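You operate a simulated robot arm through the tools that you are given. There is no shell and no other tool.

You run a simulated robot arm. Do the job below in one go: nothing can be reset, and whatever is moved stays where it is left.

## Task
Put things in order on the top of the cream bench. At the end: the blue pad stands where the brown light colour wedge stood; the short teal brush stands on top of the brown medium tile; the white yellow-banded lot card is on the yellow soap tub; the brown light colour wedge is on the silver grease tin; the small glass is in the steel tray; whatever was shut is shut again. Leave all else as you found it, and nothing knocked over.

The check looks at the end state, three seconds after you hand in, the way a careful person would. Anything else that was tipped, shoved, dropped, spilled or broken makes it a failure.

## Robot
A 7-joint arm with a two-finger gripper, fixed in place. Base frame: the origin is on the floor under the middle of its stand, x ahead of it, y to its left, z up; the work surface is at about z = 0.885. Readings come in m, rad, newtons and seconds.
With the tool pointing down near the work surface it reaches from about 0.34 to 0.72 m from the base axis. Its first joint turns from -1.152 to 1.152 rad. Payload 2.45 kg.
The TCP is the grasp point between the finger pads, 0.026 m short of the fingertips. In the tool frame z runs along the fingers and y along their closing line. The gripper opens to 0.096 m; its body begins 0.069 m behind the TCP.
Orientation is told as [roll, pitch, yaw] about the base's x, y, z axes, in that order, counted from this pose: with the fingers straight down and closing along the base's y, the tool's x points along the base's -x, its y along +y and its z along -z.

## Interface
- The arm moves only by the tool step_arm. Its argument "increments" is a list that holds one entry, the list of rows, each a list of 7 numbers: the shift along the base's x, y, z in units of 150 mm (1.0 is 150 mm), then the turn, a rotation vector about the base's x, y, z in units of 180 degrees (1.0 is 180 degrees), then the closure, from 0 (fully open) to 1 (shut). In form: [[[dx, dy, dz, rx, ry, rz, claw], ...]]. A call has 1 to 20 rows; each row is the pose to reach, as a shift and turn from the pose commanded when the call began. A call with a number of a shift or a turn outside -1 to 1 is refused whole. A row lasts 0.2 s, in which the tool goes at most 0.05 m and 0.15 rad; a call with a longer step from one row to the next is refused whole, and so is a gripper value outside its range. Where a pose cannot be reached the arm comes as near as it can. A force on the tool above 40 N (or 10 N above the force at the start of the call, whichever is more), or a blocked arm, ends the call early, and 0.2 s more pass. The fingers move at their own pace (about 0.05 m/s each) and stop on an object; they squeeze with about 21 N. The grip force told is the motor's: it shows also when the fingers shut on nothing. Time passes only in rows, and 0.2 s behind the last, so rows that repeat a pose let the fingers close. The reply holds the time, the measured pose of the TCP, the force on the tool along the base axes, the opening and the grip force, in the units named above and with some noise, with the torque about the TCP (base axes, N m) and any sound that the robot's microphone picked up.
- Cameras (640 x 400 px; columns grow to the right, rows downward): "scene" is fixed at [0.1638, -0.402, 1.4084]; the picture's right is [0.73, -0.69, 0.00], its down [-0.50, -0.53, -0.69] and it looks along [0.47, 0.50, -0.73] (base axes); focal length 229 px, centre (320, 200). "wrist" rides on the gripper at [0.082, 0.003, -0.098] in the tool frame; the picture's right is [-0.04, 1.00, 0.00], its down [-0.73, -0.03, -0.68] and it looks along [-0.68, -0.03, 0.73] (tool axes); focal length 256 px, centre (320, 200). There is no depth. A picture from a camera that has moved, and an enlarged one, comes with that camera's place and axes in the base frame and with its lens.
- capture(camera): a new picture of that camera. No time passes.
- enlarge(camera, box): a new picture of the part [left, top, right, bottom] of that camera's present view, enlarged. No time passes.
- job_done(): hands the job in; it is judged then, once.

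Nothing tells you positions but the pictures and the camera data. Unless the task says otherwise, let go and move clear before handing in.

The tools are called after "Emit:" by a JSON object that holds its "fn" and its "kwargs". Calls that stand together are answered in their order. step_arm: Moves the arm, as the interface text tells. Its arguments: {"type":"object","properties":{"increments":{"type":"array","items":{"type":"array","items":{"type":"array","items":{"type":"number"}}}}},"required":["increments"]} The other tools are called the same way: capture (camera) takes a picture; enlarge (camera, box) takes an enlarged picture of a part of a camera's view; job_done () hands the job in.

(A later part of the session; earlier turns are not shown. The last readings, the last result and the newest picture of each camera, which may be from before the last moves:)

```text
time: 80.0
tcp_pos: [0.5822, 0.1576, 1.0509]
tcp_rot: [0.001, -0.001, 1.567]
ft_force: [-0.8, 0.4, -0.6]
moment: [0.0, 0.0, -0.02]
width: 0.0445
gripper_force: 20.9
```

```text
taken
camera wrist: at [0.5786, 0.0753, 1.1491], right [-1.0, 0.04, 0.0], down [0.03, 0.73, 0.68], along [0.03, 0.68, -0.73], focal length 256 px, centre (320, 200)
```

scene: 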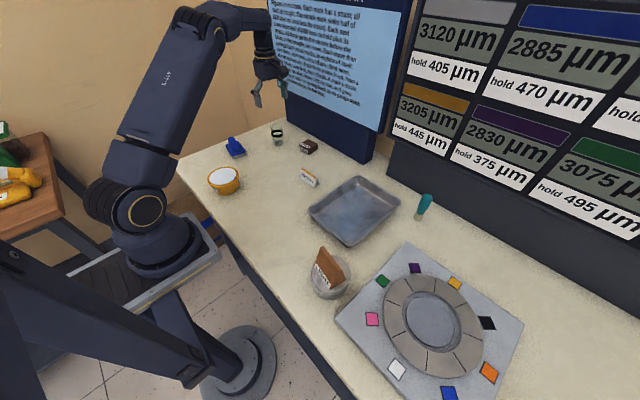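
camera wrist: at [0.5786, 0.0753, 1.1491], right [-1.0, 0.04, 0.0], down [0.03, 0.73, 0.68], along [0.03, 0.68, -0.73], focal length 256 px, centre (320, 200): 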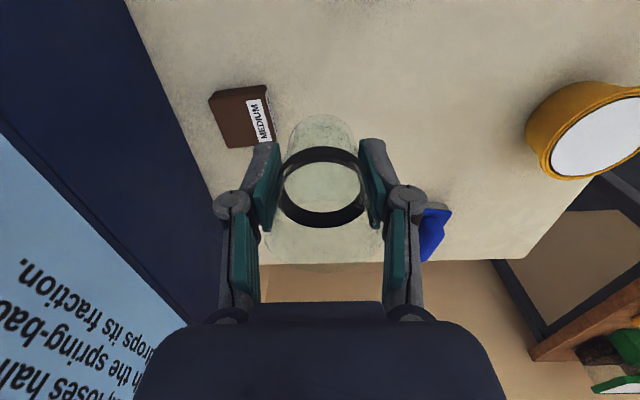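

Steady. While here I take a closer look at the tile, then continue to the tray.

Emit:
{"fn": "enlarge", "kwargs": {"camera": "wrist", "box": [195, 70, 285, 160]}}

Emit:
{"fn": "step_arm", "kwargs": {"increments": [[[-0.0025, -0.021, 0, 0, 0, 0, 1.0], [-0.0075, -0.0625, 0, 0, 0, 0, 1.0], [-0.015, -0.125, 0, 0, 0, 0, 1.0], [-0.025, -0.208, 0, 0, 0, 0, 1.0], [-0.035, -0.292, 0, 0, 0, 0, 1.0], [-0.045, -0.375, 0, 0, 0, 0, 1.0], [-0.055, -0.458, 0, 0, 0, 0, 1.0], [-0.065, -0.542, 0, 0, 0, 0, 1.0], [-0.075, -0.625, 0, 0, 0, 0, 1.0], [-0.085, -0.708, 0, 0, 0, 0, 1.0], [-0.095, -0.792, 0, 0, 0, 0, 1.0], [-0.105, -0.875, 0, 0, 0, 0, 1.0], [-0.1125, -0.9375, 0, 0, 0, 0, 1.0], [-0.1175, -0.979, 0, 0, 0, 0, 1.0], [-0.12, -1.0, 0, 0, 0, 0, 1.0]]]}}

Emit:
{"fn": "step_arm", "kwargs": {"increments": [[[-0.0025, -0.021, 0, 0, 0, 0, 1.0], [-0.0075, -0.0625, 0, 0, 0, 0, 1.0], [-0.015, -0.125, 0, 0, 0, 0, 1.0], [-0.025, -0.208, 0, 0, 0, 0, 1.0], [-0.035, -0.292, 0, 0, 0, 0, 1.0], [-0.045, -0.375, 0, 0, 0, 0, 1.0], [-0.055, -0.458, 0, 0, 0, 0, 1.0], [-0.065, -0.542, 0, 0, 0, 0, 1.0], [-0.075, -0.625, 0, 0, 0, 0, 1.0], [-0.085, -0.708, 0, 0, 0, 0, 1.0], [-0.095, -0.792, 0, 0, 0, 0, 1.0], [-0.105, -0.875, 0, 0, 0, 0, 1.0], [-0.1125, -0.9375, 0, 0, 0, 0, 1.0], [-0.1175, -0.979, 0, 0, 0, 0, 1.0], [-0.12, -1.0, 0, 0, 0, 0, 1.0]]]}}

Emit:
{"fn": "capture", "kwargs": {"camera": "wrist"}}

Emit:
{"fn": "enlarge", "kwargs": {"camera": "scene", "box": [290, 120, 440, 260]}}

```text
4.44 times, centred on (240, 115) of wrist
camera zoom: at [0.5786, 0.0753, 1.1491], right [-1.0, 0.04, 0.0], down [0.03, 0.73, 0.68], along [0.03, 0.68, -0.73], focal length 1138 px, centre (676, 578)
```

zoom: 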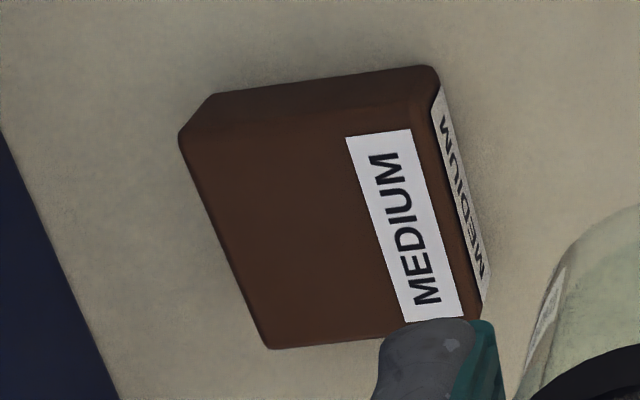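

```text
time: 83.2
tcp_pos: [0.5647, 0.0064, 1.0492]
tcp_rot: [0.0, 0.001, 1.569]
ft_force: [0.7, -0.3, 0.2]
moment: [-0.01, -0.02, -0.04]
width: 0.0446
gripper_force: 21.1
```

```text
time: 86.4
tcp_pos: [0.5464, -0.1421, 1.0485]
tcp_rot: [0.0, 0.0, 1.569]
ft_force: [-0.3, 0.4, -0.1]
moment: [-0.02, -0.04, 0.02]
width: 0.0446
gripper_force: 21.4
```

```text
taken
camera wrist: at [0.5426, -0.2254, 1.1484], right [-1.0, 0.04, 0.0], down [0.03, 0.73, 0.68], along [0.03, 0.68, -0.73], focal length 256 px, centre (320, 200)
```

wrist: 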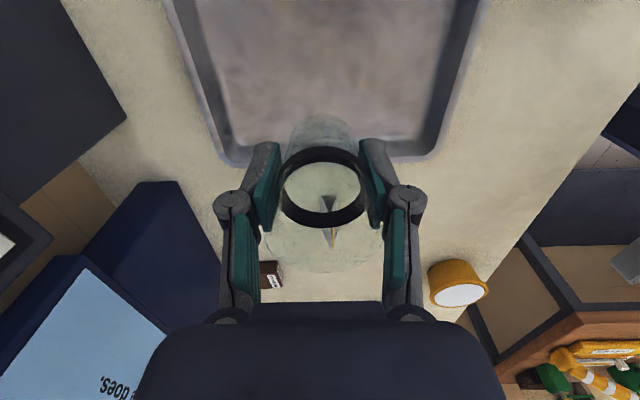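

```text
2.86 times, centred on (365, 190) of scene
camera zoom: at [0.1638, -0.402, 1.4084], right [0.73, -0.69, 0.0], down [-0.5, -0.53, -0.69], along [0.47, 0.5, -0.73], focal length 654 px, centre (191, 229)
```

zoom: 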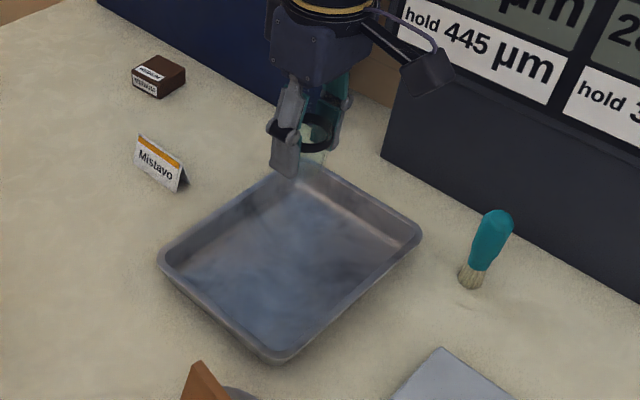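

The glass is over the tray centre. I lower it slowly toward the tray floor.

Emit:
{"fn": "step_arm", "kwargs": {"increments": [[[0, -0.005, -0.014, 0, 0, 0, 1.0], [0, -0.01, -0.0425, 0, 0, 0, 1.0], [0, -0.015, -0.085, 0, 0, 0, 1.0], [0, -0.02, -0.142, 0, 0, 0, 1.0], [0, -0.02, -0.198, 0, 0, 0, 1.0], [0, -0.02, -0.255, 0, 0, 0, 1.0], [0, -0.02, -0.312, 0, 0, 0, 1.0], [0, -0.02, -0.368, 0, 0, 0, 1.0], [0, -0.02, -0.425, 0, 0, 0, 1.0], [0, -0.02, -0.482, 0, 0, 0, 1.0], [0, -0.02, -0.538, 0, 0, 0, 1.0], [0, -0.02, -0.585, 0, 0, 0, 1.0], [0, -0.02, -0.625, 0, 0, 0, 1.0], [0, -0.02, -0.66, 0, 0, 0, 1.0], [0, -0.02, -0.69, 0, 0, 0, 1.0], [0, -0.02, -0.71, 0, 0, 0, 1.0], [0, -0.02, -0.723, 0, 0, 0, 1.0]]]}}

Emit:
{"fn": "enlarge", "kwargs": {"camera": "scene", "box": [300, 140, 420, 250]}}

Emit:
{"fn": "capture", "kwargs": {"camera": "wrist"}}

```text
time: 90.0
tcp_pos: [0.5463, -0.1454, 0.9414]
tcp_rot: [0.001, 0.0, 1.569]
ft_force: [-0.1, -0.5, -0.7]
moment: [-0.01, 0.01, -0.02]
width: 0.0441
gripper_force: 21.1
```

```text
3.64 times, centred on (360, 195) of scene
camera zoom: at [0.1638, -0.402, 1.4084], right [0.73, -0.69, 0.0], down [-0.5, -0.53, -0.69], along [0.47, 0.5, -0.73], focal length 832 px, centre (174, 218)
```

zoom: 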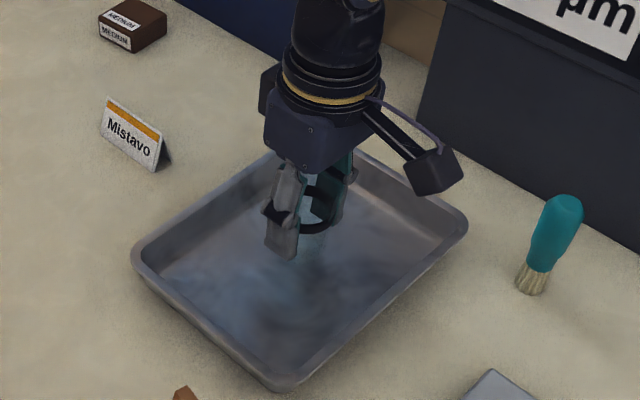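

```text
taken
camera wrist: at [0.5426, -0.2283, 1.04], right [-1.0, 0.04, 0.0], down [0.03, 0.73, 0.68], along [0.03, 0.68, -0.73], focal length 256 px, centre (320, 200)
```

wrist: 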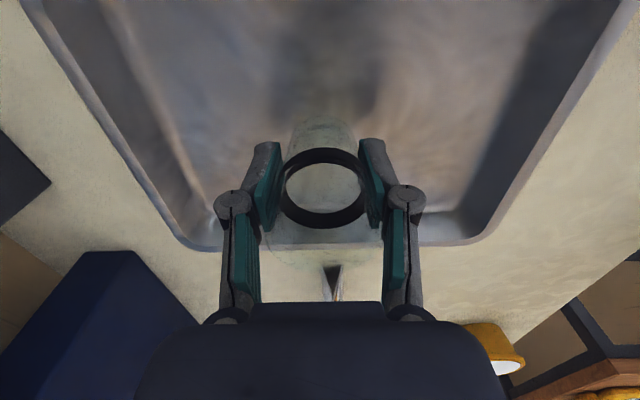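

Interior of the tray is under the glass. I continue down slowly to feel the floor.

Emit:
{"fn": "step_arm", "kwargs": {"increments": [[[0, 0, -0.01, 0, 0, 0, 1.0], [0, 0, -0.02, 0, 0, 0, 1.0], [0, 0, -0.03, 0, 0, 0, 1.0], [0, 0, -0.04, 0, 0, 0, 1.0], [0, 0, -0.048, 0, 0, 0, 1.0], [0, 0, -0.054, 0, 0, 0, 1.0]]]}}

Emit:
{"fn": "step_arm", "kwargs": {"increments": [[[0, 0, -0.005, 0, 0, 0, 1.0], [0, 0, -0.01, 0, 0, 0, 1.0], [0, 0, -0.015, 0, 0, 0, 1.0]]]}}

```text
time: 91.4
tcp_pos: [0.5451, -0.146, 0.934]
tcp_rot: [0.0, 0.001, 1.566]
ft_force: [0.3, 1.0, -0.7]
moment: [0.01, -0.01, -0.02]
width: 0.0438
gripper_force: 21.2
```

```text
time: 92.2
tcp_pos: [0.5469, -0.1453, 0.9315]
tcp_rot: [0.0, 0.0, 1.568]
ft_force: [-0.3, -0.7, -0.4]
moment: [0.0, -0.01, 0.03]
width: 0.0438
gripper_force: 21.0
```

No contact yet; I keep lowering in sub-millimetre steps.

Emit:
{"fn": "step_arm", "kwargs": {"increments": [[[0, 0, -0.004, 0, 0, 0, 1.0], [0, 0, -0.008, 0, 0, 0, 1.0]]]}}

Emit:
{"fn": "step_arm", "kwargs": {"increments": [[[0, 0, -0.004, 0, 0, 0, 1.0], [0, 0, -0.008, 0, 0, 0, 1.0]]]}}

```text
time: 92.8
tcp_pos: [0.5468, -0.1448, 0.9294]
tcp_rot: [0.0, 0.0, 1.569]
ft_force: [-0.3, -0.3, -0.1]
moment: [-0.03, -0.01, 0.01]
width: 0.0439
gripper_force: 20.9
```

```text
time: 93.4
tcp_pos: [0.5469, -0.1447, 0.9308]
tcp_rot: [-0.001, 0.0, 1.569]
ft_force: [0.2, 0.0, 7.0]
moment: [0.0, 0.02, 0.02]
width: 0.044
gripper_force: 21.0
```

The glass touches the tray floor (7 N). I ease slightly and open the fingers.

Emit:
{"fn": "step_arm", "kwargs": {"increments": [[[0, 0, 0.003, 0, 0, 0, 1.0], [0, 0, 0.003, 0, 0, 0, 0.53], [0, 0, 0.003, 0, 0, 0, 0.48], [0, 0, 0.003, 0, 0, 0, 0.4], [0, 0, 0.003, 0, 0, 0, 0.3], [0, 0, 0.003, 0, 0, 0, 0.2], [0, 0, 0.003, 0, 0, 0, 0.1], [0, 0, 0.003, 0, 0, 0, 0.1]]]}}

Emit:
{"fn": "capture", "kwargs": {"camera": "wrist"}}

Emit:
{"fn": "enlarge", "kwargs": {"camera": "scene", "box": [300, 140, 420, 250]}}

```text
time: 95.2
tcp_pos: [0.5467, -0.1459, 0.9291]
tcp_rot: [0.0, 0.001, 1.571]
ft_force: [0.1, -0.6, 0.3]
moment: [0.01, 0.0, 0.02]
width: 0.0866
gripper_force: 0.0
```

```text
taken
camera wrist: at [0.5428, -0.2279, 1.0278], right [-1.0, 0.04, 0.0], down [0.03, 0.73, 0.68], along [0.03, 0.68, -0.73], focal length 256 px, centre (320, 200)
```

wrist: 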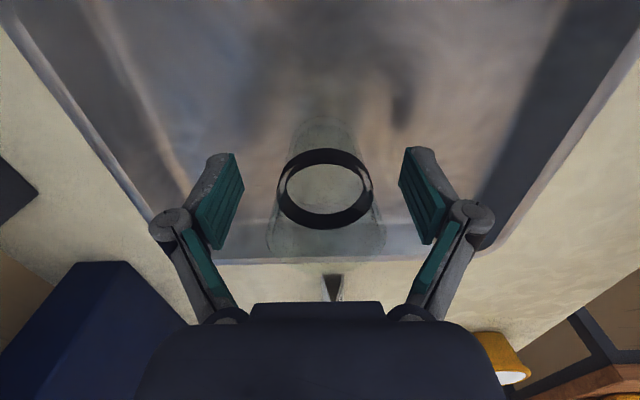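

```text
3.64 times, centred on (360, 195) of scene
camera zoom: at [0.1638, -0.402, 1.4084], right [0.73, -0.69, 0.0], down [-0.5, -0.53, -0.69], along [0.47, 0.5, -0.73], focal length 832 px, centre (174, 218)
```

zoom: 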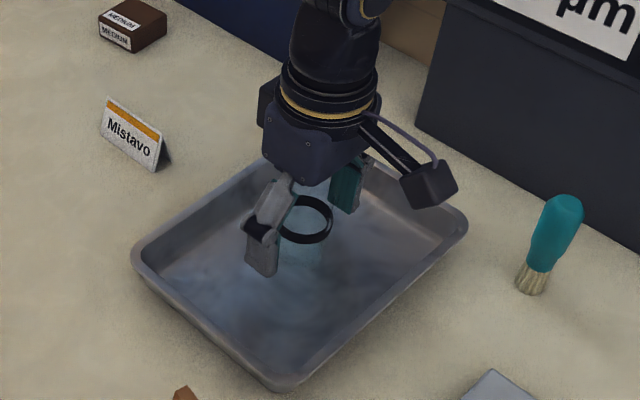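

The glass stands upright in the tray. I rise straight up, then move toward the brush turning the gripper back to closing along y.

Emit:
{"fn": "step_arm", "kwargs": {"increments": [[[0, 0, 0.1, 0, 0, 0, 0.1], [0, 0, 0.25, 0, 0, 0, 0.1], [0, 0, 0.5, 0, 0, 0, 0.1], [0, 0, 0.75, 0, 0, 0, 0.0], [0, 0, 1.0, 0, 0, 0, 0.0], [0, 0, 1.0, 0, 0, 0, 0.0]]]}}

Emit:
{"fn": "step_arm", "kwargs": {"increments": [[[0.03, -0.04, 0, 0, 0, -0.04, 0], [0.06, -0.08, 0, 0, 0, -0.08, 0], [0.09, -0.12, 0, 0, 0, -0.12, 0], [0.12, -0.17, 0, 0, 0, -0.16, 0], [0.15, -0.22, 0, 0, 0, -0.2, 0], [0.18, -0.27, 0, 0, 0, -0.24, 0], [0.21, -0.32, 0, 0, 0, -0.28, 0], [0.24, -0.38, 0, 0, 0, -0.32, 0], [0.27, -0.44, 0, 0, 0, -0.36, 0], [0.3, -0.5, 0, 0, 0, -0.4, 0], [0.33, -0.56, 0, 0, 0, -0.44, 0], [0.36, -0.62, 0, 0, 0, -0.48, 0], [0.38, -0.67, 0, 0, 0, -0.5, 0], [0.38, -0.67, 0, 0, 0, -0.5, 0]]]}}

Emit:
{"fn": "capture", "kwargs": {"camera": "wrist"}}

Emit:
{"fn": "capture", "kwargs": {"camera": "scene"}}

```text
time: 96.6
tcp_pos: [0.5457, -0.1441, 1.0777]
tcp_rot: [0.0, 0.0, 1.569]
ft_force: [0.3, -0.2, 0.7]
moment: [0.0, 0.0, -0.02]
width: 0.0961
gripper_force: 0.1
```

```text
time: 99.6
tcp_pos: [0.6025, -0.247, 1.0797]
tcp_rot: [0.001, 0.001, -0.003]
ft_force: [-0.2, 0.1, -0.2]
moment: [0.03, 0.01, 0.0]
width: 0.0962
gripper_force: 0.1
```

```text
taken
camera wrist: at [0.521, -0.2439, 1.1782], right [0.04, 1.0, 0.0], down [0.73, -0.03, 0.68], along [0.68, -0.03, -0.73], focal length 256 px, centre (320, 200)
```

wrist: 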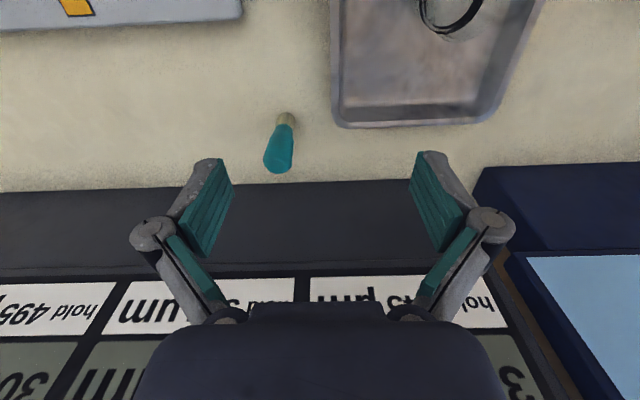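

```text
taken
```

scene: 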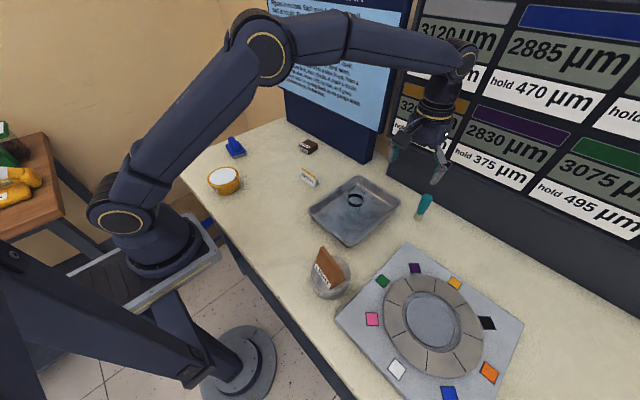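

Emit:
{"fn": "enlarge", "kwargs": {"camera": "wrist", "box": [240, 90, 330, 190]}}

Emit:
{"fn": "enlarge", "kwargs": {"camera": "scene", "box": [395, 180, 455, 230]}}

Emit:
{"fn": "enlarge", "kwargs": {"camera": "scene", "box": [310, 170, 410, 250]}}

```text
4.00 times, centred on (285, 140) of wrist
camera zoom: at [0.521, -0.2439, 1.1782], right [0.04, 1.0, 0.0], down [0.73, -0.03, 0.68], along [0.68, -0.03, -0.73], focal length 1024 px, centre (460, 440)
```

zoom: 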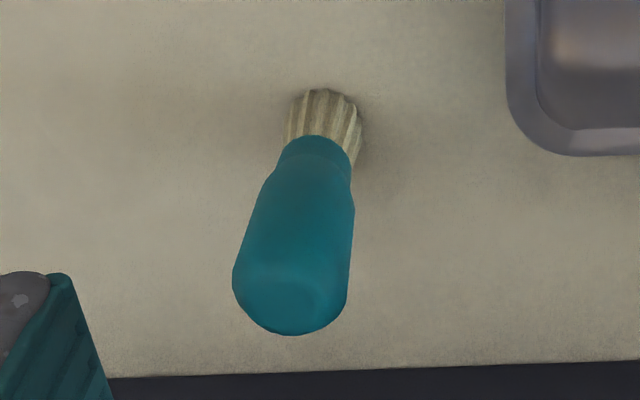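

```text
8.00 times, centred on (425, 205) of scene
camera zoom: at [0.1638, -0.402, 1.4084], right [0.73, -0.69, 0.0], down [-0.5, -0.53, -0.69], along [0.47, 0.5, -0.73], focal length 1832 px, centre (-520, 160)
```

zoom: 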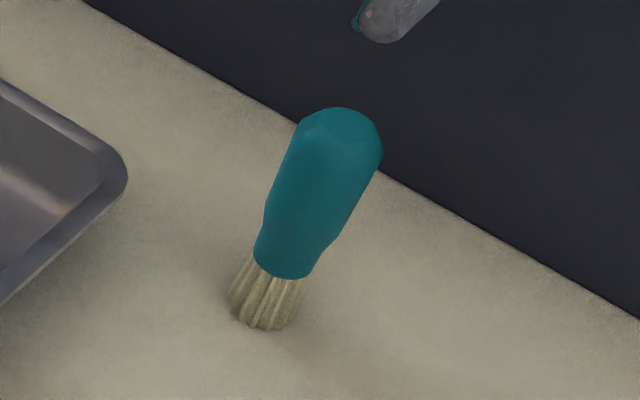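

```text
5.00 times, centred on (360, 210) of scene
camera zoom: at [0.1638, -0.402, 1.4084], right [0.73, -0.69, 0.0], down [-0.5, -0.53, -0.69], along [0.47, 0.5, -0.73], focal length 1145 px, centre (120, 150)
```

zoom: 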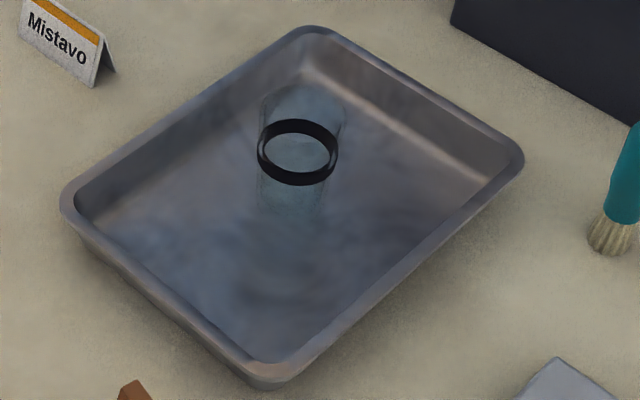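

The brush stands upright at about (0.660, -0.2945), its bulb about 29 mm wide around z 0.95 and top near 0.978. I move above it first.

Emit:
{"fn": "step_arm", "kwargs": {"increments": [[[0.1, -0.08, 0, 0, 0, 0, 0], [0.2, -0.16, 0, 0, 0, 0, 0], [0.3, -0.25, 0, 0, 0, 0, 0], [0.36, -0.317, 0, 0, 0, 0, 0], [0.36, -0.317, -0.12, 0, 0, 0, 0], [0.36, -0.317, -0.24, 0, 0, 0, 0], [0.36, -0.317, -0.367, 0, 0, 0, 0], [0.36, -0.317, -0.367, 0, 0, 0, 0]]]}}

Emit:
{"fn": "capture", "kwargs": {"camera": "wrist"}}

Emit:
{"fn": "enlarge", "kwargs": {"camera": "scene", "box": [380, 130, 480, 230]}}

```text
time: 101.4
tcp_pos: [0.6493, -0.2886, 1.0221]
tcp_rot: [0.0, 0.001, -0.001]
ft_force: [-0.4, -1.2, 0.3]
moment: [0.02, 0.01, -0.04]
width: 0.0958
gripper_force: 0.0
out of reach, approached as far as the arm can: row 3, 4, 5, 6, 7, 8
```

```text
taken
camera wrist: at [0.5682, -0.2866, 1.1209], right [0.04, 1.0, 0.0], down [0.73, -0.03, 0.68], along [0.68, -0.03, -0.73], focal length 256 px, centre (320, 200)
```

wrist: 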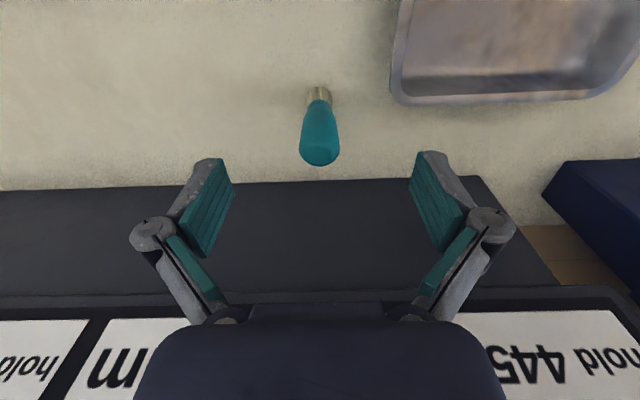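

```text
4.00 times, centred on (430, 180) of scene
camera zoom: at [0.1638, -0.402, 1.4084], right [0.73, -0.69, 0.0], down [-0.5, -0.53, -0.69], along [0.47, 0.5, -0.73], focal length 916 px, centre (-120, 280)
```

zoom: 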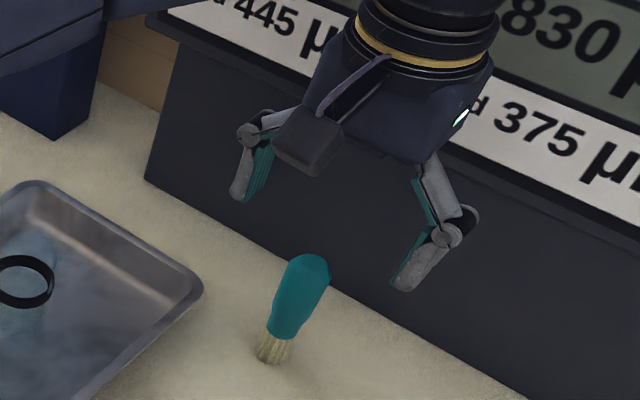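

The arm is slightly short here (reached (0.649, -0.289)). Reach should improve lower down, so I descend a bit with the brush still well between the open fingers and see where the arm ends up.

Emit:
{"fn": "step_arm", "kwargs": {"increments": [[[0, 0, -0.08, 0, 0, 0, 0], [0, 0, -0.16, 0, 0, 0, 0], [0, 0, -0.24, 0, 0, 0, 0], [0, 0, -0.3, 0, 0, 0, 0], [0, 0, -0.3, 0, 0, 0, 0]]]}}

Emit:
{"fn": "capture", "kwargs": {"camera": "wrist"}}

```text
time: 102.6
tcp_pos: [0.6505, -0.2884, 0.9778]
tcp_rot: [-0.001, 0.002, -0.001]
ft_force: [-0.4, 0.0, -1.1]
moment: [0.0, 0.01, -0.01]
width: 0.096
gripper_force: 0.0
```

```text
taken
camera wrist: at [0.569, -0.2855, 1.0761], right [0.04, 1.0, 0.0], down [0.73, -0.03, 0.68], along [0.68, -0.03, -0.73], focal length 256 px, centre (320, 200)
```

wrist: 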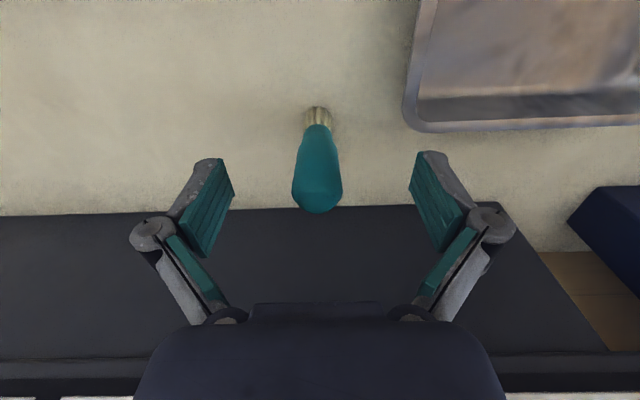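

The brush is centred between the fingers in y, a little ahead in x. I go down to z ≈ 0.947 and forward as far as possible.

Emit:
{"fn": "step_arm", "kwargs": {"increments": [[[0, -0.003, -0.07, 0, 0, 0, 0], [0, -0.006, -0.14, 0, 0, 0, 0], [0, -0.01, -0.2, 0, 0, 0, 0], [0.02, -0.01, -0.2, 0, 0, 0, 0], [0.045, -0.01, -0.2, 0, 0, 0, 0], [0.045, -0.01, -0.2, 0, 0, 0, 0]]]}}

Emit:
{"fn": "capture", "kwargs": {"camera": "wrist"}}

Emit:
{"fn": "enlarge", "kwargs": {"camera": "scene", "box": [380, 130, 480, 230]}}

```text
time: 104.0
tcp_pos: [0.6569, -0.2906, 0.9469]
tcp_rot: [0.0, 0.0, -0.003]
ft_force: [0.5, 0.3, 0.5]
moment: [-0.01, 0.0, -0.02]
width: 0.096
gripper_force: 0.1
```

```text
taken
camera wrist: at [0.5755, -0.2882, 1.0458], right [0.04, 1.0, 0.0], down [0.73, -0.03, 0.68], along [0.68, -0.03, -0.73], focal length 256 px, centre (320, 200)
```

wrist: 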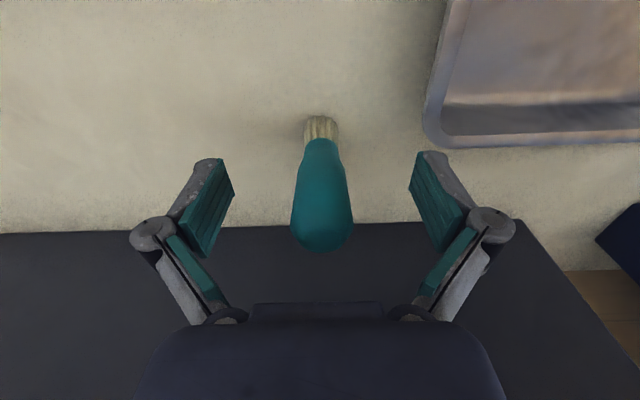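

```text
4.00 times, centred on (430, 180) of scene
camera zoom: at [0.1638, -0.402, 1.4084], right [0.73, -0.69, 0.0], down [-0.5, -0.53, -0.69], along [0.47, 0.5, -0.73], focal length 916 px, centre (-120, 280)
```

zoom: 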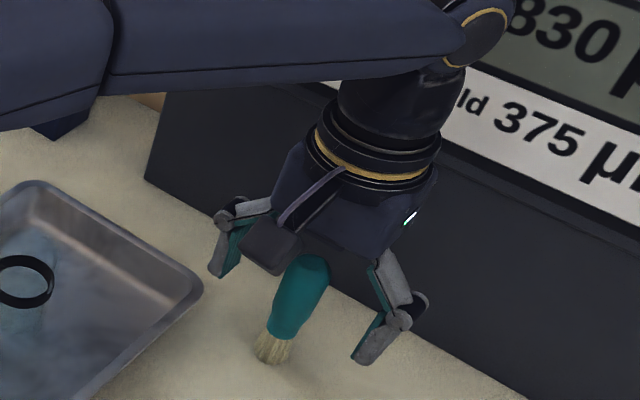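

The arm reached the brush; it is well centred between the pads. I close slowly.

Emit:
{"fn": "step_arm", "kwargs": {"increments": [[[0, 0, 0, 0, 0, 0, 0.2], [0, 0, 0, 0, 0, 0, 0.4], [0, 0, 0, 0, 0, 0, 0.55], [0, 0, 0, 0, 0, 0, 0.62], [0, 0, 0, 0, 0, 0, 0.66], [0, 0, 0, 0, 0, 0, 0.69], [0, 0, 0, 0, 0, 0, 0.71], [0, 0, 0, 0, 0, 0, 0.73], [0, 0, 0, 0, 0, 0, 0.76], [0, 0, 0, 0, 0, 0, 0.8], [0, 0, 0, 0, 0, 0, 1.0], [0, 0, 0, 0, 0, 0, 1.0]]]}}

Emit:
{"fn": "capture", "kwargs": {"camera": "wrist"}}

Emit:
{"fn": "enlarge", "kwargs": {"camera": "scene", "box": [390, 160, 460, 230]}}

```text
time: 106.6
tcp_pos: [0.6583, -0.2914, 0.9478]
tcp_rot: [-0.002, 0.0, -0.002]
ft_force: [0.5, -0.2, 0.6]
moment: [0.0, 0.01, -0.02]
width: 0.0281
gripper_force: 20.5
```

```text
taken
camera wrist: at [0.5754, -0.2882, 1.0458], right [0.04, 1.0, 0.0], down [0.73, -0.03, 0.68], along [0.68, -0.03, -0.73], focal length 256 px, centre (320, 200)
```

wrist: 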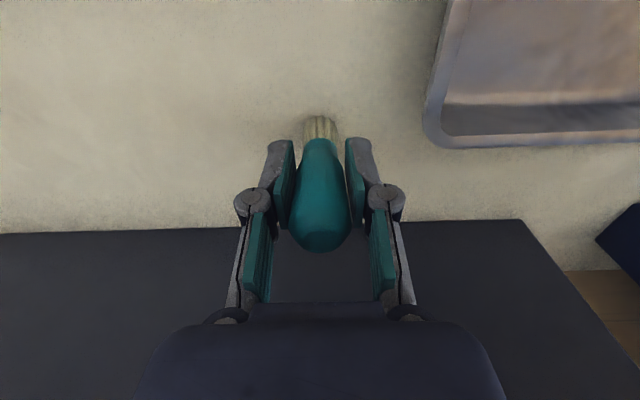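

```text
5.71 times, centred on (425, 195) of scene
camera zoom: at [0.1638, -0.402, 1.4084], right [0.73, -0.69, 0.0], down [-0.5, -0.53, -0.69], along [0.47, 0.5, -0.73], focal length 1308 px, centre (-280, 229)
```

zoom: 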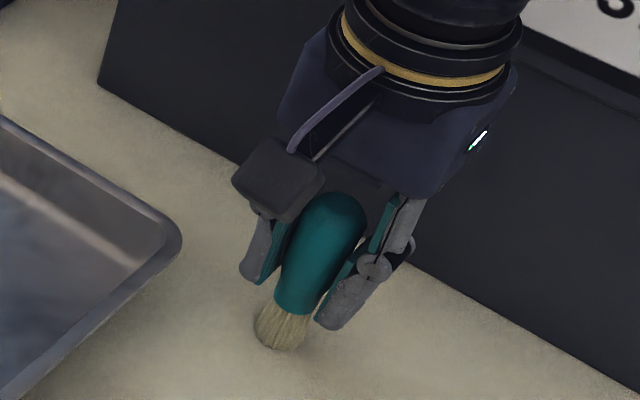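

The brush is gripped at 28 mm. Slow test lift.

Emit:
{"fn": "step_arm", "kwargs": {"increments": [[[0, 0, 0.007, 0, 0, 0, 1.0], [0, 0, 0.015, 0, 0, 0, 1.0], [0, 0, 0.025, 0, 0, 0, 1.0], [0, 0, 0.037, 0, 0, 0, 1.0], [-0.003, 0, 0.05, 0, 0, 0, 1.0], [-0.01, 0, 0.067, 0, 0, 0, 1.0], [-0.02, 0, 0.087, 0, 0, 0, 1.0], [-0.03, 0, 0.107, 0, 0, 0, 1.0], [-0.037, 0, 0.12, 0, 0, 0, 1.0], [-0.04, 0, 0.127, 0, 0, 0, 1.0]]]}}

Emit:
{"fn": "capture", "kwargs": {"camera": "wrist"}}

Emit:
{"fn": "enlarge", "kwargs": {"camera": "scene", "box": [390, 160, 460, 230]}}

```text
time: 108.8
tcp_pos: [0.6508, -0.2897, 0.9672]
tcp_rot: [0.0, 0.001, -0.001]
ft_force: [1.1, 0.6, 0.1]
moment: [0.01, 0.02, -0.03]
width: 0.0282
gripper_force: 20.9
```

```text
taken
camera wrist: at [0.5691, -0.2877, 1.0654], right [0.04, 1.0, 0.0], down [0.73, -0.03, 0.68], along [0.68, -0.03, -0.73], focal length 256 px, centre (320, 200)
```

wrist: 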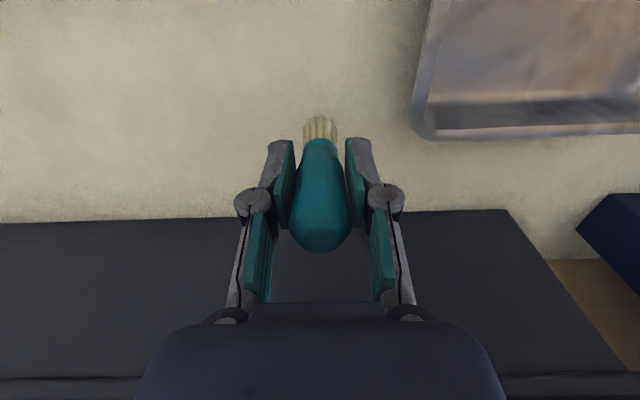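

```text
5.71 times, centred on (425, 195) of scene
camera zoom: at [0.1638, -0.402, 1.4084], right [0.73, -0.69, 0.0], down [-0.5, -0.53, -0.69], along [0.47, 0.5, -0.73], focal length 1308 px, centre (-280, 229)
```

zoom: 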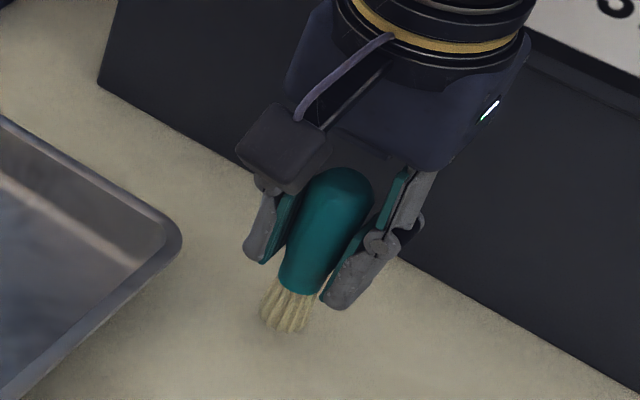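

Brush lifted cleanly and upright. I raise it further while pulling in slightly, then move along y toward the tile at about (0.659, 0.190).

Emit:
{"fn": "step_arm", "kwargs": {"increments": [[[-0.003, 0, 0.01, 0, 0, 0, 1.0], [-0.009, 0, 0.03, 0, 0, 0, 1.0], [-0.018, 0, 0.06, 0, 0, 0, 1.0], [-0.03, 0, 0.1, 0, 0, 0, 1.0], [-0.045, 0, 0.15, 0, 0, 0, 1.0], [-0.06, 0, 0.2, 0, 0, 0, 1.0], [-0.075, 0, 0.25, 0, 0, 0, 1.0], [-0.09, 0, 0.3, 0, 0, 0, 1.0], [-0.105, 0, 0.35, 0, 0, 0, 1.0], [-0.117, 0, 0.39, 0, 0, 0, 1.0], [-0.126, 0, 0.42, 0, 0, 0, 1.0], [-0.13, 0, 0.433, 0, 0, 0, 1.0]]]}}

Emit:
{"fn": "step_arm", "kwargs": {"increments": [[[0, 0.021, 0, 0, 0, 0, 1.0], [0, 0.0625, 0, 0, 0, 0, 1.0], [0, 0.125, 0, 0, 0, 0, 1.0], [0, 0.208, 0, 0, 0, 0, 1.0], [0, 0.292, 0, 0, 0, 0, 1.0], [0, 0.375, 0, 0, 0, 0, 1.0], [0, 0.458, 0, 0, 0, 0, 1.0], [0, 0.542, 0, 0, 0, 0, 1.0], [0, 0.625, 0, 0, 0, 0, 1.0], [0, 0.708, 0, 0, 0, 0, 1.0], [0, 0.792, 0, 0, 0, 0, 1.0], [0, 0.875, 0, 0, 0, 0, 1.0], [0, 0.9375, 0, 0, 0, 0, 1.0], [0, 0.979, 0, 0, 0, 0, 1.0], [0, 1.0, 0, 0, 0, 0, 1.0]]]}}

Emit:
{"fn": "capture", "kwargs": {"camera": "wrist"}}

```text
time: 111.4
tcp_pos: [0.6314, -0.2919, 1.0321]
tcp_rot: [0.0, -0.001, -0.003]
ft_force: [0.2, 0.4, -0.2]
moment: [-0.01, -0.02, -0.03]
width: 0.0278
gripper_force: 20.9
```

```text
time: 114.6
tcp_pos: [0.6321, -0.1411, 1.0319]
tcp_rot: [0.001, -0.001, -0.001]
ft_force: [0.7, 0.1, -1.5]
moment: [0.0, -0.03, 0.0]
width: 0.0278
gripper_force: 21.0
```

```text
taken
camera wrist: at [0.5494, -0.1374, 1.1305], right [0.04, 1.0, 0.0], down [0.73, -0.03, 0.68], along [0.68, -0.03, -0.73], focal length 256 px, centre (320, 200)
```

wrist: 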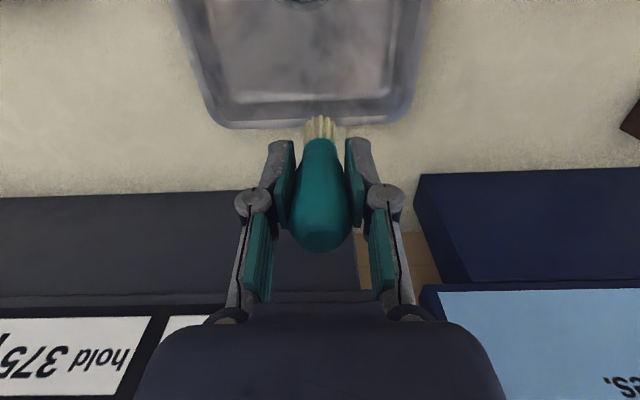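

Brush steady. Continuing along y toward the tile.

Emit:
{"fn": "step_arm", "kwargs": {"increments": [[[0, 0.021, 0, 0, 0, 0, 1.0], [0, 0.0625, 0, 0, 0, 0, 1.0], [0, 0.125, 0, 0, 0, 0, 1.0], [0, 0.208, 0, 0, 0, 0, 1.0], [0, 0.292, 0, 0, 0, 0, 1.0], [0, 0.375, 0, 0, 0, 0, 1.0], [0, 0.458, 0, 0, 0, 0, 1.0], [0, 0.542, 0, 0, 0, 0, 1.0], [0, 0.625, 0, 0, 0, 0, 1.0], [0, 0.708, 0, 0, 0, 0, 1.0], [0, 0.792, 0, 0, 0, 0, 1.0], [0, 0.875, 0, 0, 0, 0, 1.0], [0, 0.9375, 0, 0, 0, 0, 1.0], [0, 0.979, 0, 0, 0, 0, 1.0], [0, 1.0, 0, 0, 0, 0, 1.0]]]}}

Emit:
{"fn": "step_arm", "kwargs": {"increments": [[[0, 0.021, 0, 0, 0, 0, 1.0], [0, 0.0625, 0, 0, 0, 0, 1.0], [0, 0.125, 0, 0, 0, 0, 1.0], [0, 0.208, 0, 0, 0, 0, 1.0], [0, 0.292, 0, 0, 0, 0, 1.0], [0, 0.375, 0, 0, 0, 0, 1.0], [0, 0.458, 0, 0, 0, 0, 1.0], [0, 0.542, 0, 0, 0, 0, 1.0], [0, 0.625, 0, 0, 0, 0, 1.0], [0, 0.708, 0, 0, 0, 0, 1.0], [0, 0.792, 0, 0, 0, 0, 1.0], [0, 0.875, 0, 0, 0, 0, 1.0], [0, 0.9375, 0, 0, 0, 0, 1.0], [0, 0.979, 0, 0, 0, 0, 1.0], [0, 1.0, 0, 0, 0, 0, 1.0]]]}}

Emit:
{"fn": "capture", "kwargs": {"camera": "wrist"}}

Emit:
{"fn": "enlarge", "kwargs": {"camera": "scene", "box": [250, 80, 350, 170]}}

```text
time: 117.8
tcp_pos: [0.6324, 0.0094, 1.0327]
tcp_rot: [0.0, 0.0, -0.001]
ft_force: [-0.6, 0.0, -0.4]
moment: [0.0, -0.01, -0.04]
width: 0.0276
gripper_force: 21.4
```

```text
time: 121.0
tcp_pos: [0.631, 0.1584, 1.0322]
tcp_rot: [0.001, 0.001, -0.002]
ft_force: [-0.9, 0.2, -1.0]
moment: [0.0, 0.0, 0.03]
width: 0.0272
gripper_force: 21.2
```

```text
taken
camera wrist: at [0.549, 0.1623, 1.1306], right [0.04, 1.0, 0.0], down [0.73, -0.03, 0.68], along [0.68, -0.03, -0.73], focal length 256 px, centre (320, 200)
```

wrist: 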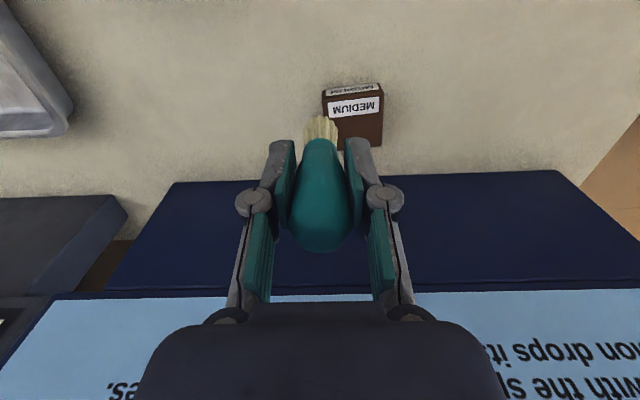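

```text
4.44 times, centred on (300, 125) of scene
camera zoom: at [0.1638, -0.402, 1.4084], right [0.73, -0.69, 0.0], down [-0.5, -0.53, -0.69], along [0.47, 0.5, -0.73], focal length 1018 px, centre (409, 533)
```

zoom: 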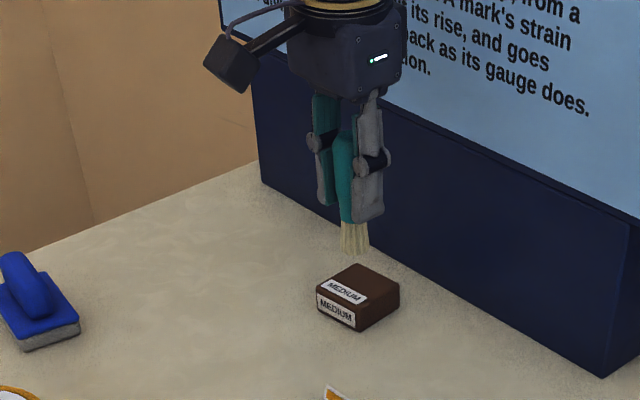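

Emit:
{"fn": "enlarge", "kwargs": {"camera": "wrist", "box": [295, 70, 395, 160]}}

```text
4.44 times, centred on (345, 115) of wrist
camera zoom: at [0.549, 0.1623, 1.1306], right [0.04, 1.0, 0.0], down [0.73, -0.03, 0.68], along [0.68, -0.03, -0.73], focal length 1138 px, centre (209, 578)
```

zoom: 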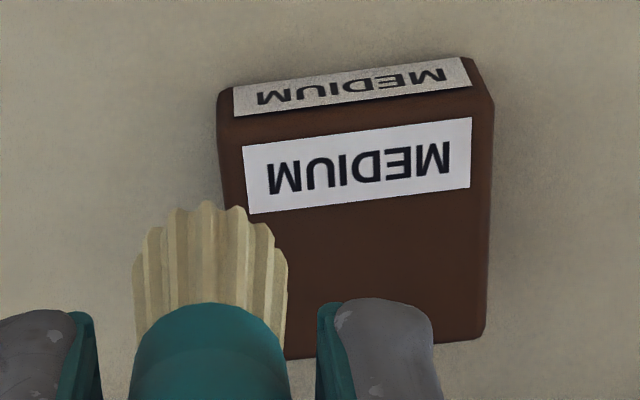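

The tile top centre is at about (0.660, 0.190), z ≈ 0.906. I move the brush over it slowly.

Emit:
{"fn": "step_arm", "kwargs": {"increments": [[[0.006, 0.007, 0, 0, 0, 0, 1.0], [0.018, 0.021, 0, 0, 0, 0, 1.0], [0.035, 0.042, 0, 0, 0, 0, 1.0], [0.06, 0.07, 0, 0, 0, 0, 1.0], [0.085, 0.1, 0, 0, 0, 0, 1.0], [0.11, 0.13, 0, 0, 0, 0, 1.0], [0.135, 0.158, 0, 0, 0, 0, 1.0], [0.155, 0.182, 0, 0, 0, 0, 1.0], [0.168, 0.197, 0, 0, 0, 0, 1.0], [0.173, 0.203, 0, 0, 0, 0, 1.0], [0.173, 0.203, -0.01, 0, 0, 0, 1.0], [0.173, 0.203, -0.03, 0, 0, 0, 1.0], [0.173, 0.203, -0.07, 0, 0, 0, 1.0], [0.173, 0.203, -0.12, 0, 0, 0, 1.0], [0.173, 0.203, -0.17, 0, 0, 0, 1.0], [0.173, 0.203, -0.22, 0, 0, 0, 1.0], [0.173, 0.203, -0.27, 0, 0, 0, 1.0], [0.173, 0.203, -0.31, 0, 0, 0, 1.0], [0.173, 0.203, -0.34, 0, 0, 0, 1.0], [0.173, 0.203, -0.36, 0, 0, 0, 1.0]]]}}

Emit:
{"fn": "capture", "kwargs": {"camera": "wrist"}}

Emit:
{"fn": "enlarge", "kwargs": {"camera": "scene", "box": [270, 90, 350, 170]}}

```text
time: 125.2
tcp_pos: [0.6564, 0.1895, 0.9783]
tcp_rot: [-0.001, -0.001, -0.003]
ft_force: [-0.9, 0.1, -0.4]
moment: [-0.02, 0.04, 0.03]
width: 0.0268
gripper_force: 20.9
```

```text
taken
camera wrist: at [0.5744, 0.1929, 1.0762], right [0.04, 1.0, 0.0], down [0.73, -0.03, 0.68], along [0.68, -0.03, -0.73], focal length 256 px, centre (320, 200)
```

wrist: 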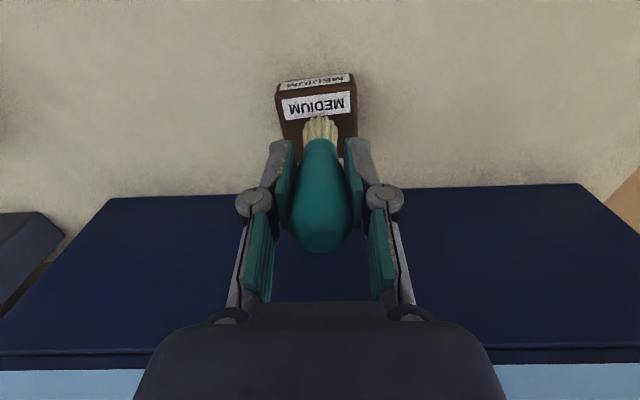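

```text
5.00 times, centred on (310, 130) of scene
camera zoom: at [0.1638, -0.402, 1.4084], right [0.73, -0.69, 0.0], down [-0.5, -0.53, -0.69], along [0.47, 0.5, -0.73], focal length 1145 px, centre (370, 550)
```

zoom: 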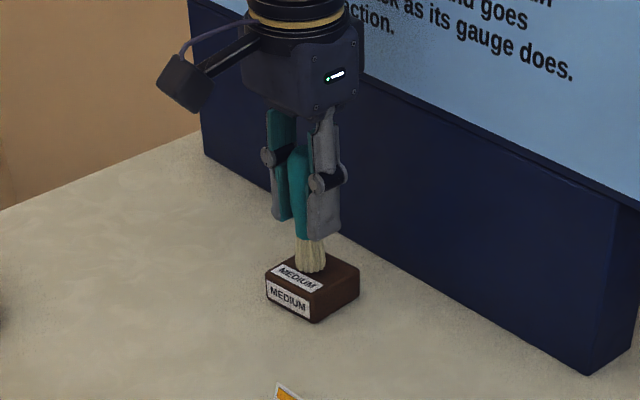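

The brush hovers about 9 mm above the tile, nicely centred. I lower slowly to contact.

Emit:
{"fn": "step_arm", "kwargs": {"increments": [[[0, 0, -0.007, 0, 0, 0, 1.0], [0, 0, -0.015, 0, 0, 0, 1.0], [0, 0, -0.023, 0, 0, 0, 1.0], [0, 0, -0.031, 0, 0, 0, 1.0], [0, 0, -0.038, 0, 0, 0, 1.0], [0, 0, -0.044, 0, 0, 0, 1.0]]]}}

Emit:
{"fn": "step_arm", "kwargs": {"increments": [[[0, 0, -0.004, 0, 0, 0, 1.0], [0, 0, -0.008, 0, 0, 0, 1.0]]]}}

Emit:
{"fn": "enlarge", "kwargs": {"camera": "scene", "box": [290, 125, 330, 160]}}

```text
time: 126.6
tcp_pos: [0.6571, 0.1888, 0.9733]
tcp_rot: [0.0, -0.003, -0.001]
ft_force: [-2.3, -1.2, 10.6]
moment: [-0.04, 0.2, 0.02]
width: 0.0268
gripper_force: 20.9
```

```text
time: 127.2
tcp_pos: [0.6581, 0.19, 0.9722]
tcp_rot: [0.002, -0.003, -0.002]
ft_force: [-0.3, -0.4, 17.6]
moment: [-0.08, 0.02, -0.05]
width: 0.0266
gripper_force: 20.8
```

```text
11.43 times, centred on (310, 142) of scene
camera zoom: at [0.1634, -0.4021, 1.4084], right [0.73, -0.69, 0.0], down [-0.5, -0.53, -0.69], along [0.47, 0.5, -0.73], focal length 2617 px, centre (434, 857)
```

zoom: 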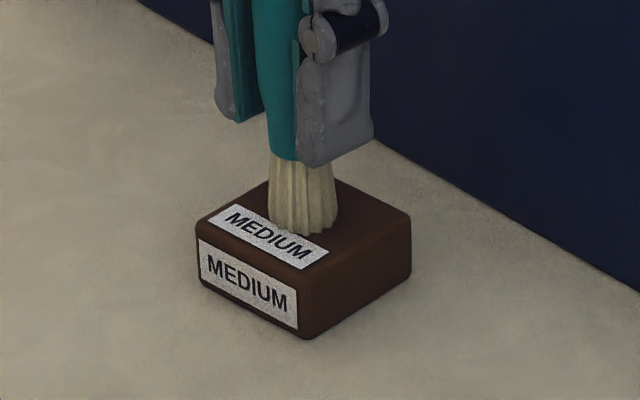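

Contact with the tile. I ease up in small steps until the load is near zero before opening.

Emit:
{"fn": "step_arm", "kwargs": {"increments": [[[0, 0, 0.004, 0, 0, 0, 1.0], [0, 0, 0.008, 0, 0, 0, 1.0]]]}}

```text
time: 127.8
tcp_pos: [0.6589, 0.1891, 0.9721]
tcp_rot: [0.0, -0.003, 0.0]
ft_force: [3.5, 0.1, 10.9]
moment: [0.01, -0.36, 0.01]
width: 0.0267
gripper_force: 21.4
```

Emit:
{"fn": "step_arm", "kwargs": {"increments": [[[0, 0, 0.004, 0, 0, 0, 1.0], [0, 0, 0.007, 0, 0, 0, 1.0]]]}}

```text
time: 128.4
tcp_pos: [0.656, 0.1889, 0.9713]
tcp_rot: [0.0, 0.003, -0.001]
ft_force: [2.0, -0.5, 3.3]
moment: [0.02, -0.15, 0.02]
width: 0.0268
gripper_force: 21.6
```

Emit:
{"fn": "step_arm", "kwargs": {"increments": [[[0, 0, 0.0025, 0, 0, 0, 1.0]]]}}

Emit:
{"fn": "capture", "kwargs": {"camera": "wrist"}}

Emit:
{"fn": "enlarge", "kwargs": {"camera": "scene", "box": [285, 105, 335, 160]}}

```text
time: 128.8
tcp_pos: [0.6564, 0.1893, 0.9719]
tcp_rot: [0.001, 0.003, -0.003]
ft_force: [-0.3, 0.2, -0.2]
moment: [-0.01, 0.03, 0.03]
width: 0.0267
gripper_force: 20.9
```

```text
taken
camera wrist: at [0.5749, 0.1924, 1.0706], right [0.04, 1.0, 0.0], down [0.74, -0.03, 0.68], along [0.68, -0.03, -0.74], focal length 256 px, centre (320, 200)
```

wrist: 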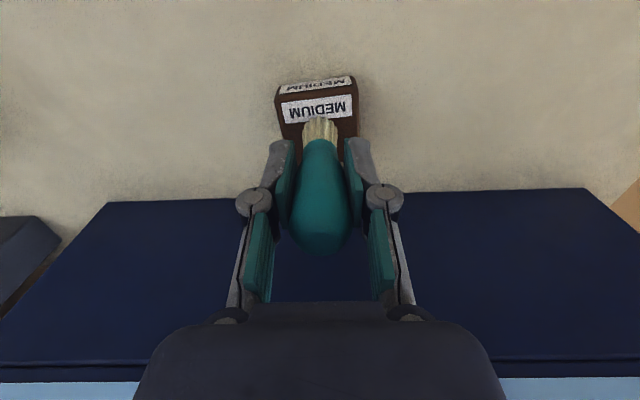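

```text
7.27 times, centred on (310, 132) of scene
camera zoom: at [0.1638, -0.402, 1.4084], right [0.73, -0.69, 0.0], down [-0.5, -0.53, -0.69], along [0.47, 0.5, -0.73], focal length 1665 px, centre (393, 691)
```

zoom: 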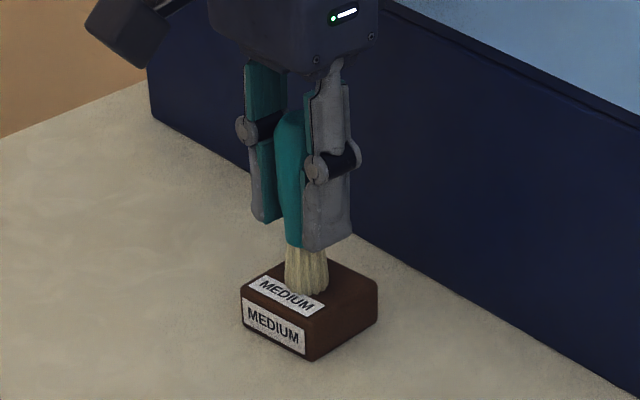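

Load is zero with the brush upright on the tile. I open the fingers slowly and symmetrically.

Emit:
{"fn": "step_arm", "kwargs": {"increments": [[[0, 0, 0, 0, 0, 0, 0.72], [0, 0, 0, 0, 0, 0, 0.7], [0, 0, 0, 0, 0, 0, 0.67], [0, 0, 0, 0, 0, 0, 0.63], [0, 0, 0, 0, 0, 0, 0.57], [0, 0, 0, 0, 0, 0, 0.5], [0, 0, 0, 0, 0, 0, 0.4], [0, 0, 0, 0, 0, 0, 0.3], [0, 0, 0, 0, 0, 0, 0.2], [0, 0, 0, 0, 0, 0, 0.1], [0, 0, 0, 0, 0, 0, 0.0], [0, 0, 0, 0, 0, 0, 0.0]]]}}

Emit:
{"fn": "capture", "kwargs": {"camera": "wrist"}}

Emit:
{"fn": "enlarge", "kwargs": {"camera": "scene", "box": [285, 105, 335, 160]}}

```text
time: 131.4
tcp_pos: [0.6568, 0.1889, 0.9726]
tcp_rot: [0.0, -0.001, -0.001]
ft_force: [-0.1, 0.6, -0.3]
moment: [-0.01, -0.02, 0.04]
width: 0.096
gripper_force: 0.1
```

```text
taken
camera wrist: at [0.5753, 0.1925, 1.0713], right [0.04, 1.0, 0.0], down [0.73, -0.03, 0.68], along [0.68, -0.03, -0.73], focal length 256 px, centre (320, 200)
```

wrist: 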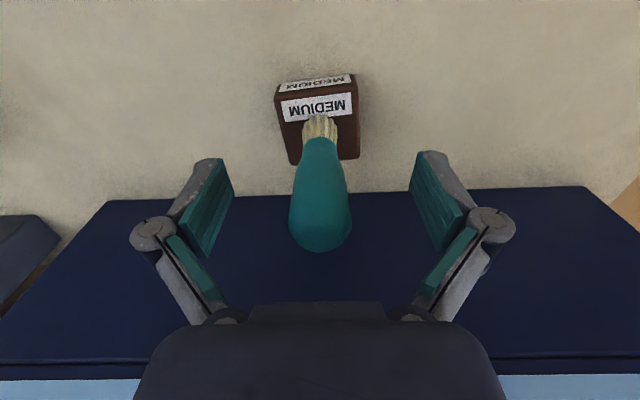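

```text
7.27 times, centred on (310, 132) of scene
camera zoom: at [0.1638, -0.402, 1.4084], right [0.73, -0.69, 0.0], down [-0.5, -0.53, -0.69], along [0.47, 0.5, -0.73], focal length 1665 px, centre (393, 691)
```

zoom: 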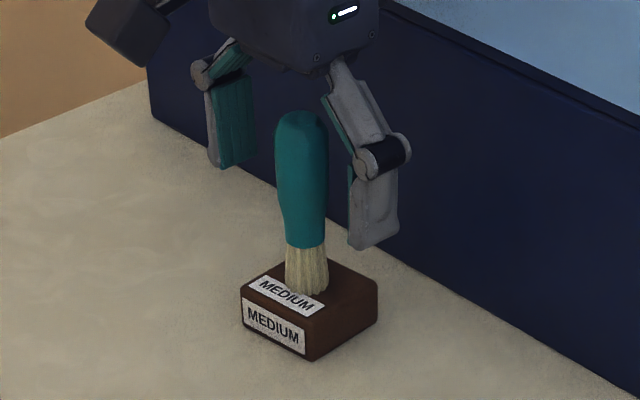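

The brush stands upright on the tile. I rise straight up clear of it, then go look at the lot card.

Emit:
{"fn": "step_arm", "kwargs": {"increments": [[[0, 0, 0.07, 0, 0, 0, 0], [0, 0, 0.2, 0, 0, 0, 0], [0, 0, 0.35, 0, 0, 0, 0], [0, 0, 0.5, 0, 0, 0, 0], [0, 0, 0.65, 0, 0, 0, 0], [0, 0, 0.65, 0, 0, 0, 0]]]}}

Emit:
{"fn": "step_arm", "kwargs": {"increments": [[[-0.15, -0.15, 0, 0, 0, 0, 0], [-0.3, -0.3, 0, 0, 0, 0, 0], [-0.45, -0.45, 0, 0, 0, 0, 0], [-0.6, -0.6, 0, 0, 0, 0, 0], [-0.75, -0.75, 0, 0, 0, 0, 0], [-0.9, -0.9, 0, 0, 0, 0, 0], [-0.9, -0.9, 0, 0, 0, 0, 0]]]}}

Emit:
{"fn": "capture", "kwargs": {"camera": "wrist"}}

Emit:
{"fn": "capture", "kwargs": {"camera": "scene"}}

```text
time: 132.8
tcp_pos: [0.6569, 0.1893, 1.0702]
tcp_rot: [0.0, -0.001, -0.002]
ft_force: [0.0, 0.1, 0.4]
moment: [-0.02, 0.0, -0.02]
width: 0.096
gripper_force: 0.1
```

```text
time: 134.4
tcp_pos: [0.5219, 0.054, 1.073]
tcp_rot: [0.001, 0.0, -0.001]
ft_force: [0.6, -0.2, 0.0]
moment: [-0.01, 0.0, -0.01]
width: 0.0958
gripper_force: 0.0
```

```text
taken
camera wrist: at [0.4389, 0.0567, 1.1707], right [0.04, 1.0, 0.0], down [0.73, -0.03, 0.68], along [0.68, -0.03, -0.73], focal length 256 px, centre (320, 200)
```

wrist: 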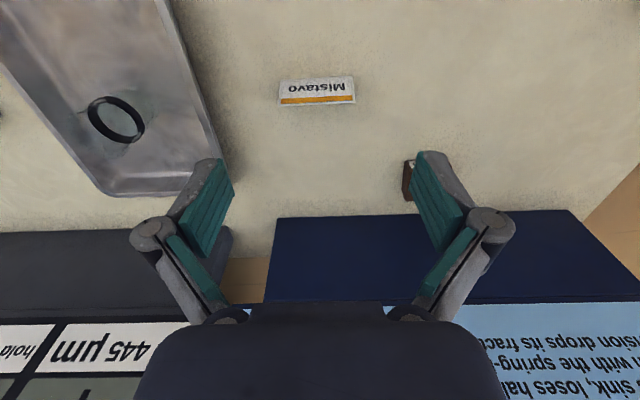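

```text
taken
```

scene: 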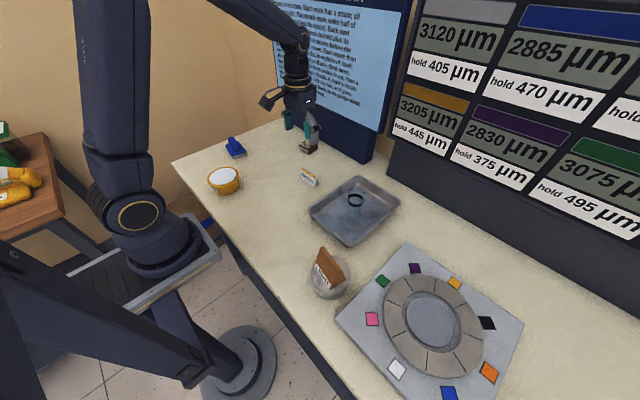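

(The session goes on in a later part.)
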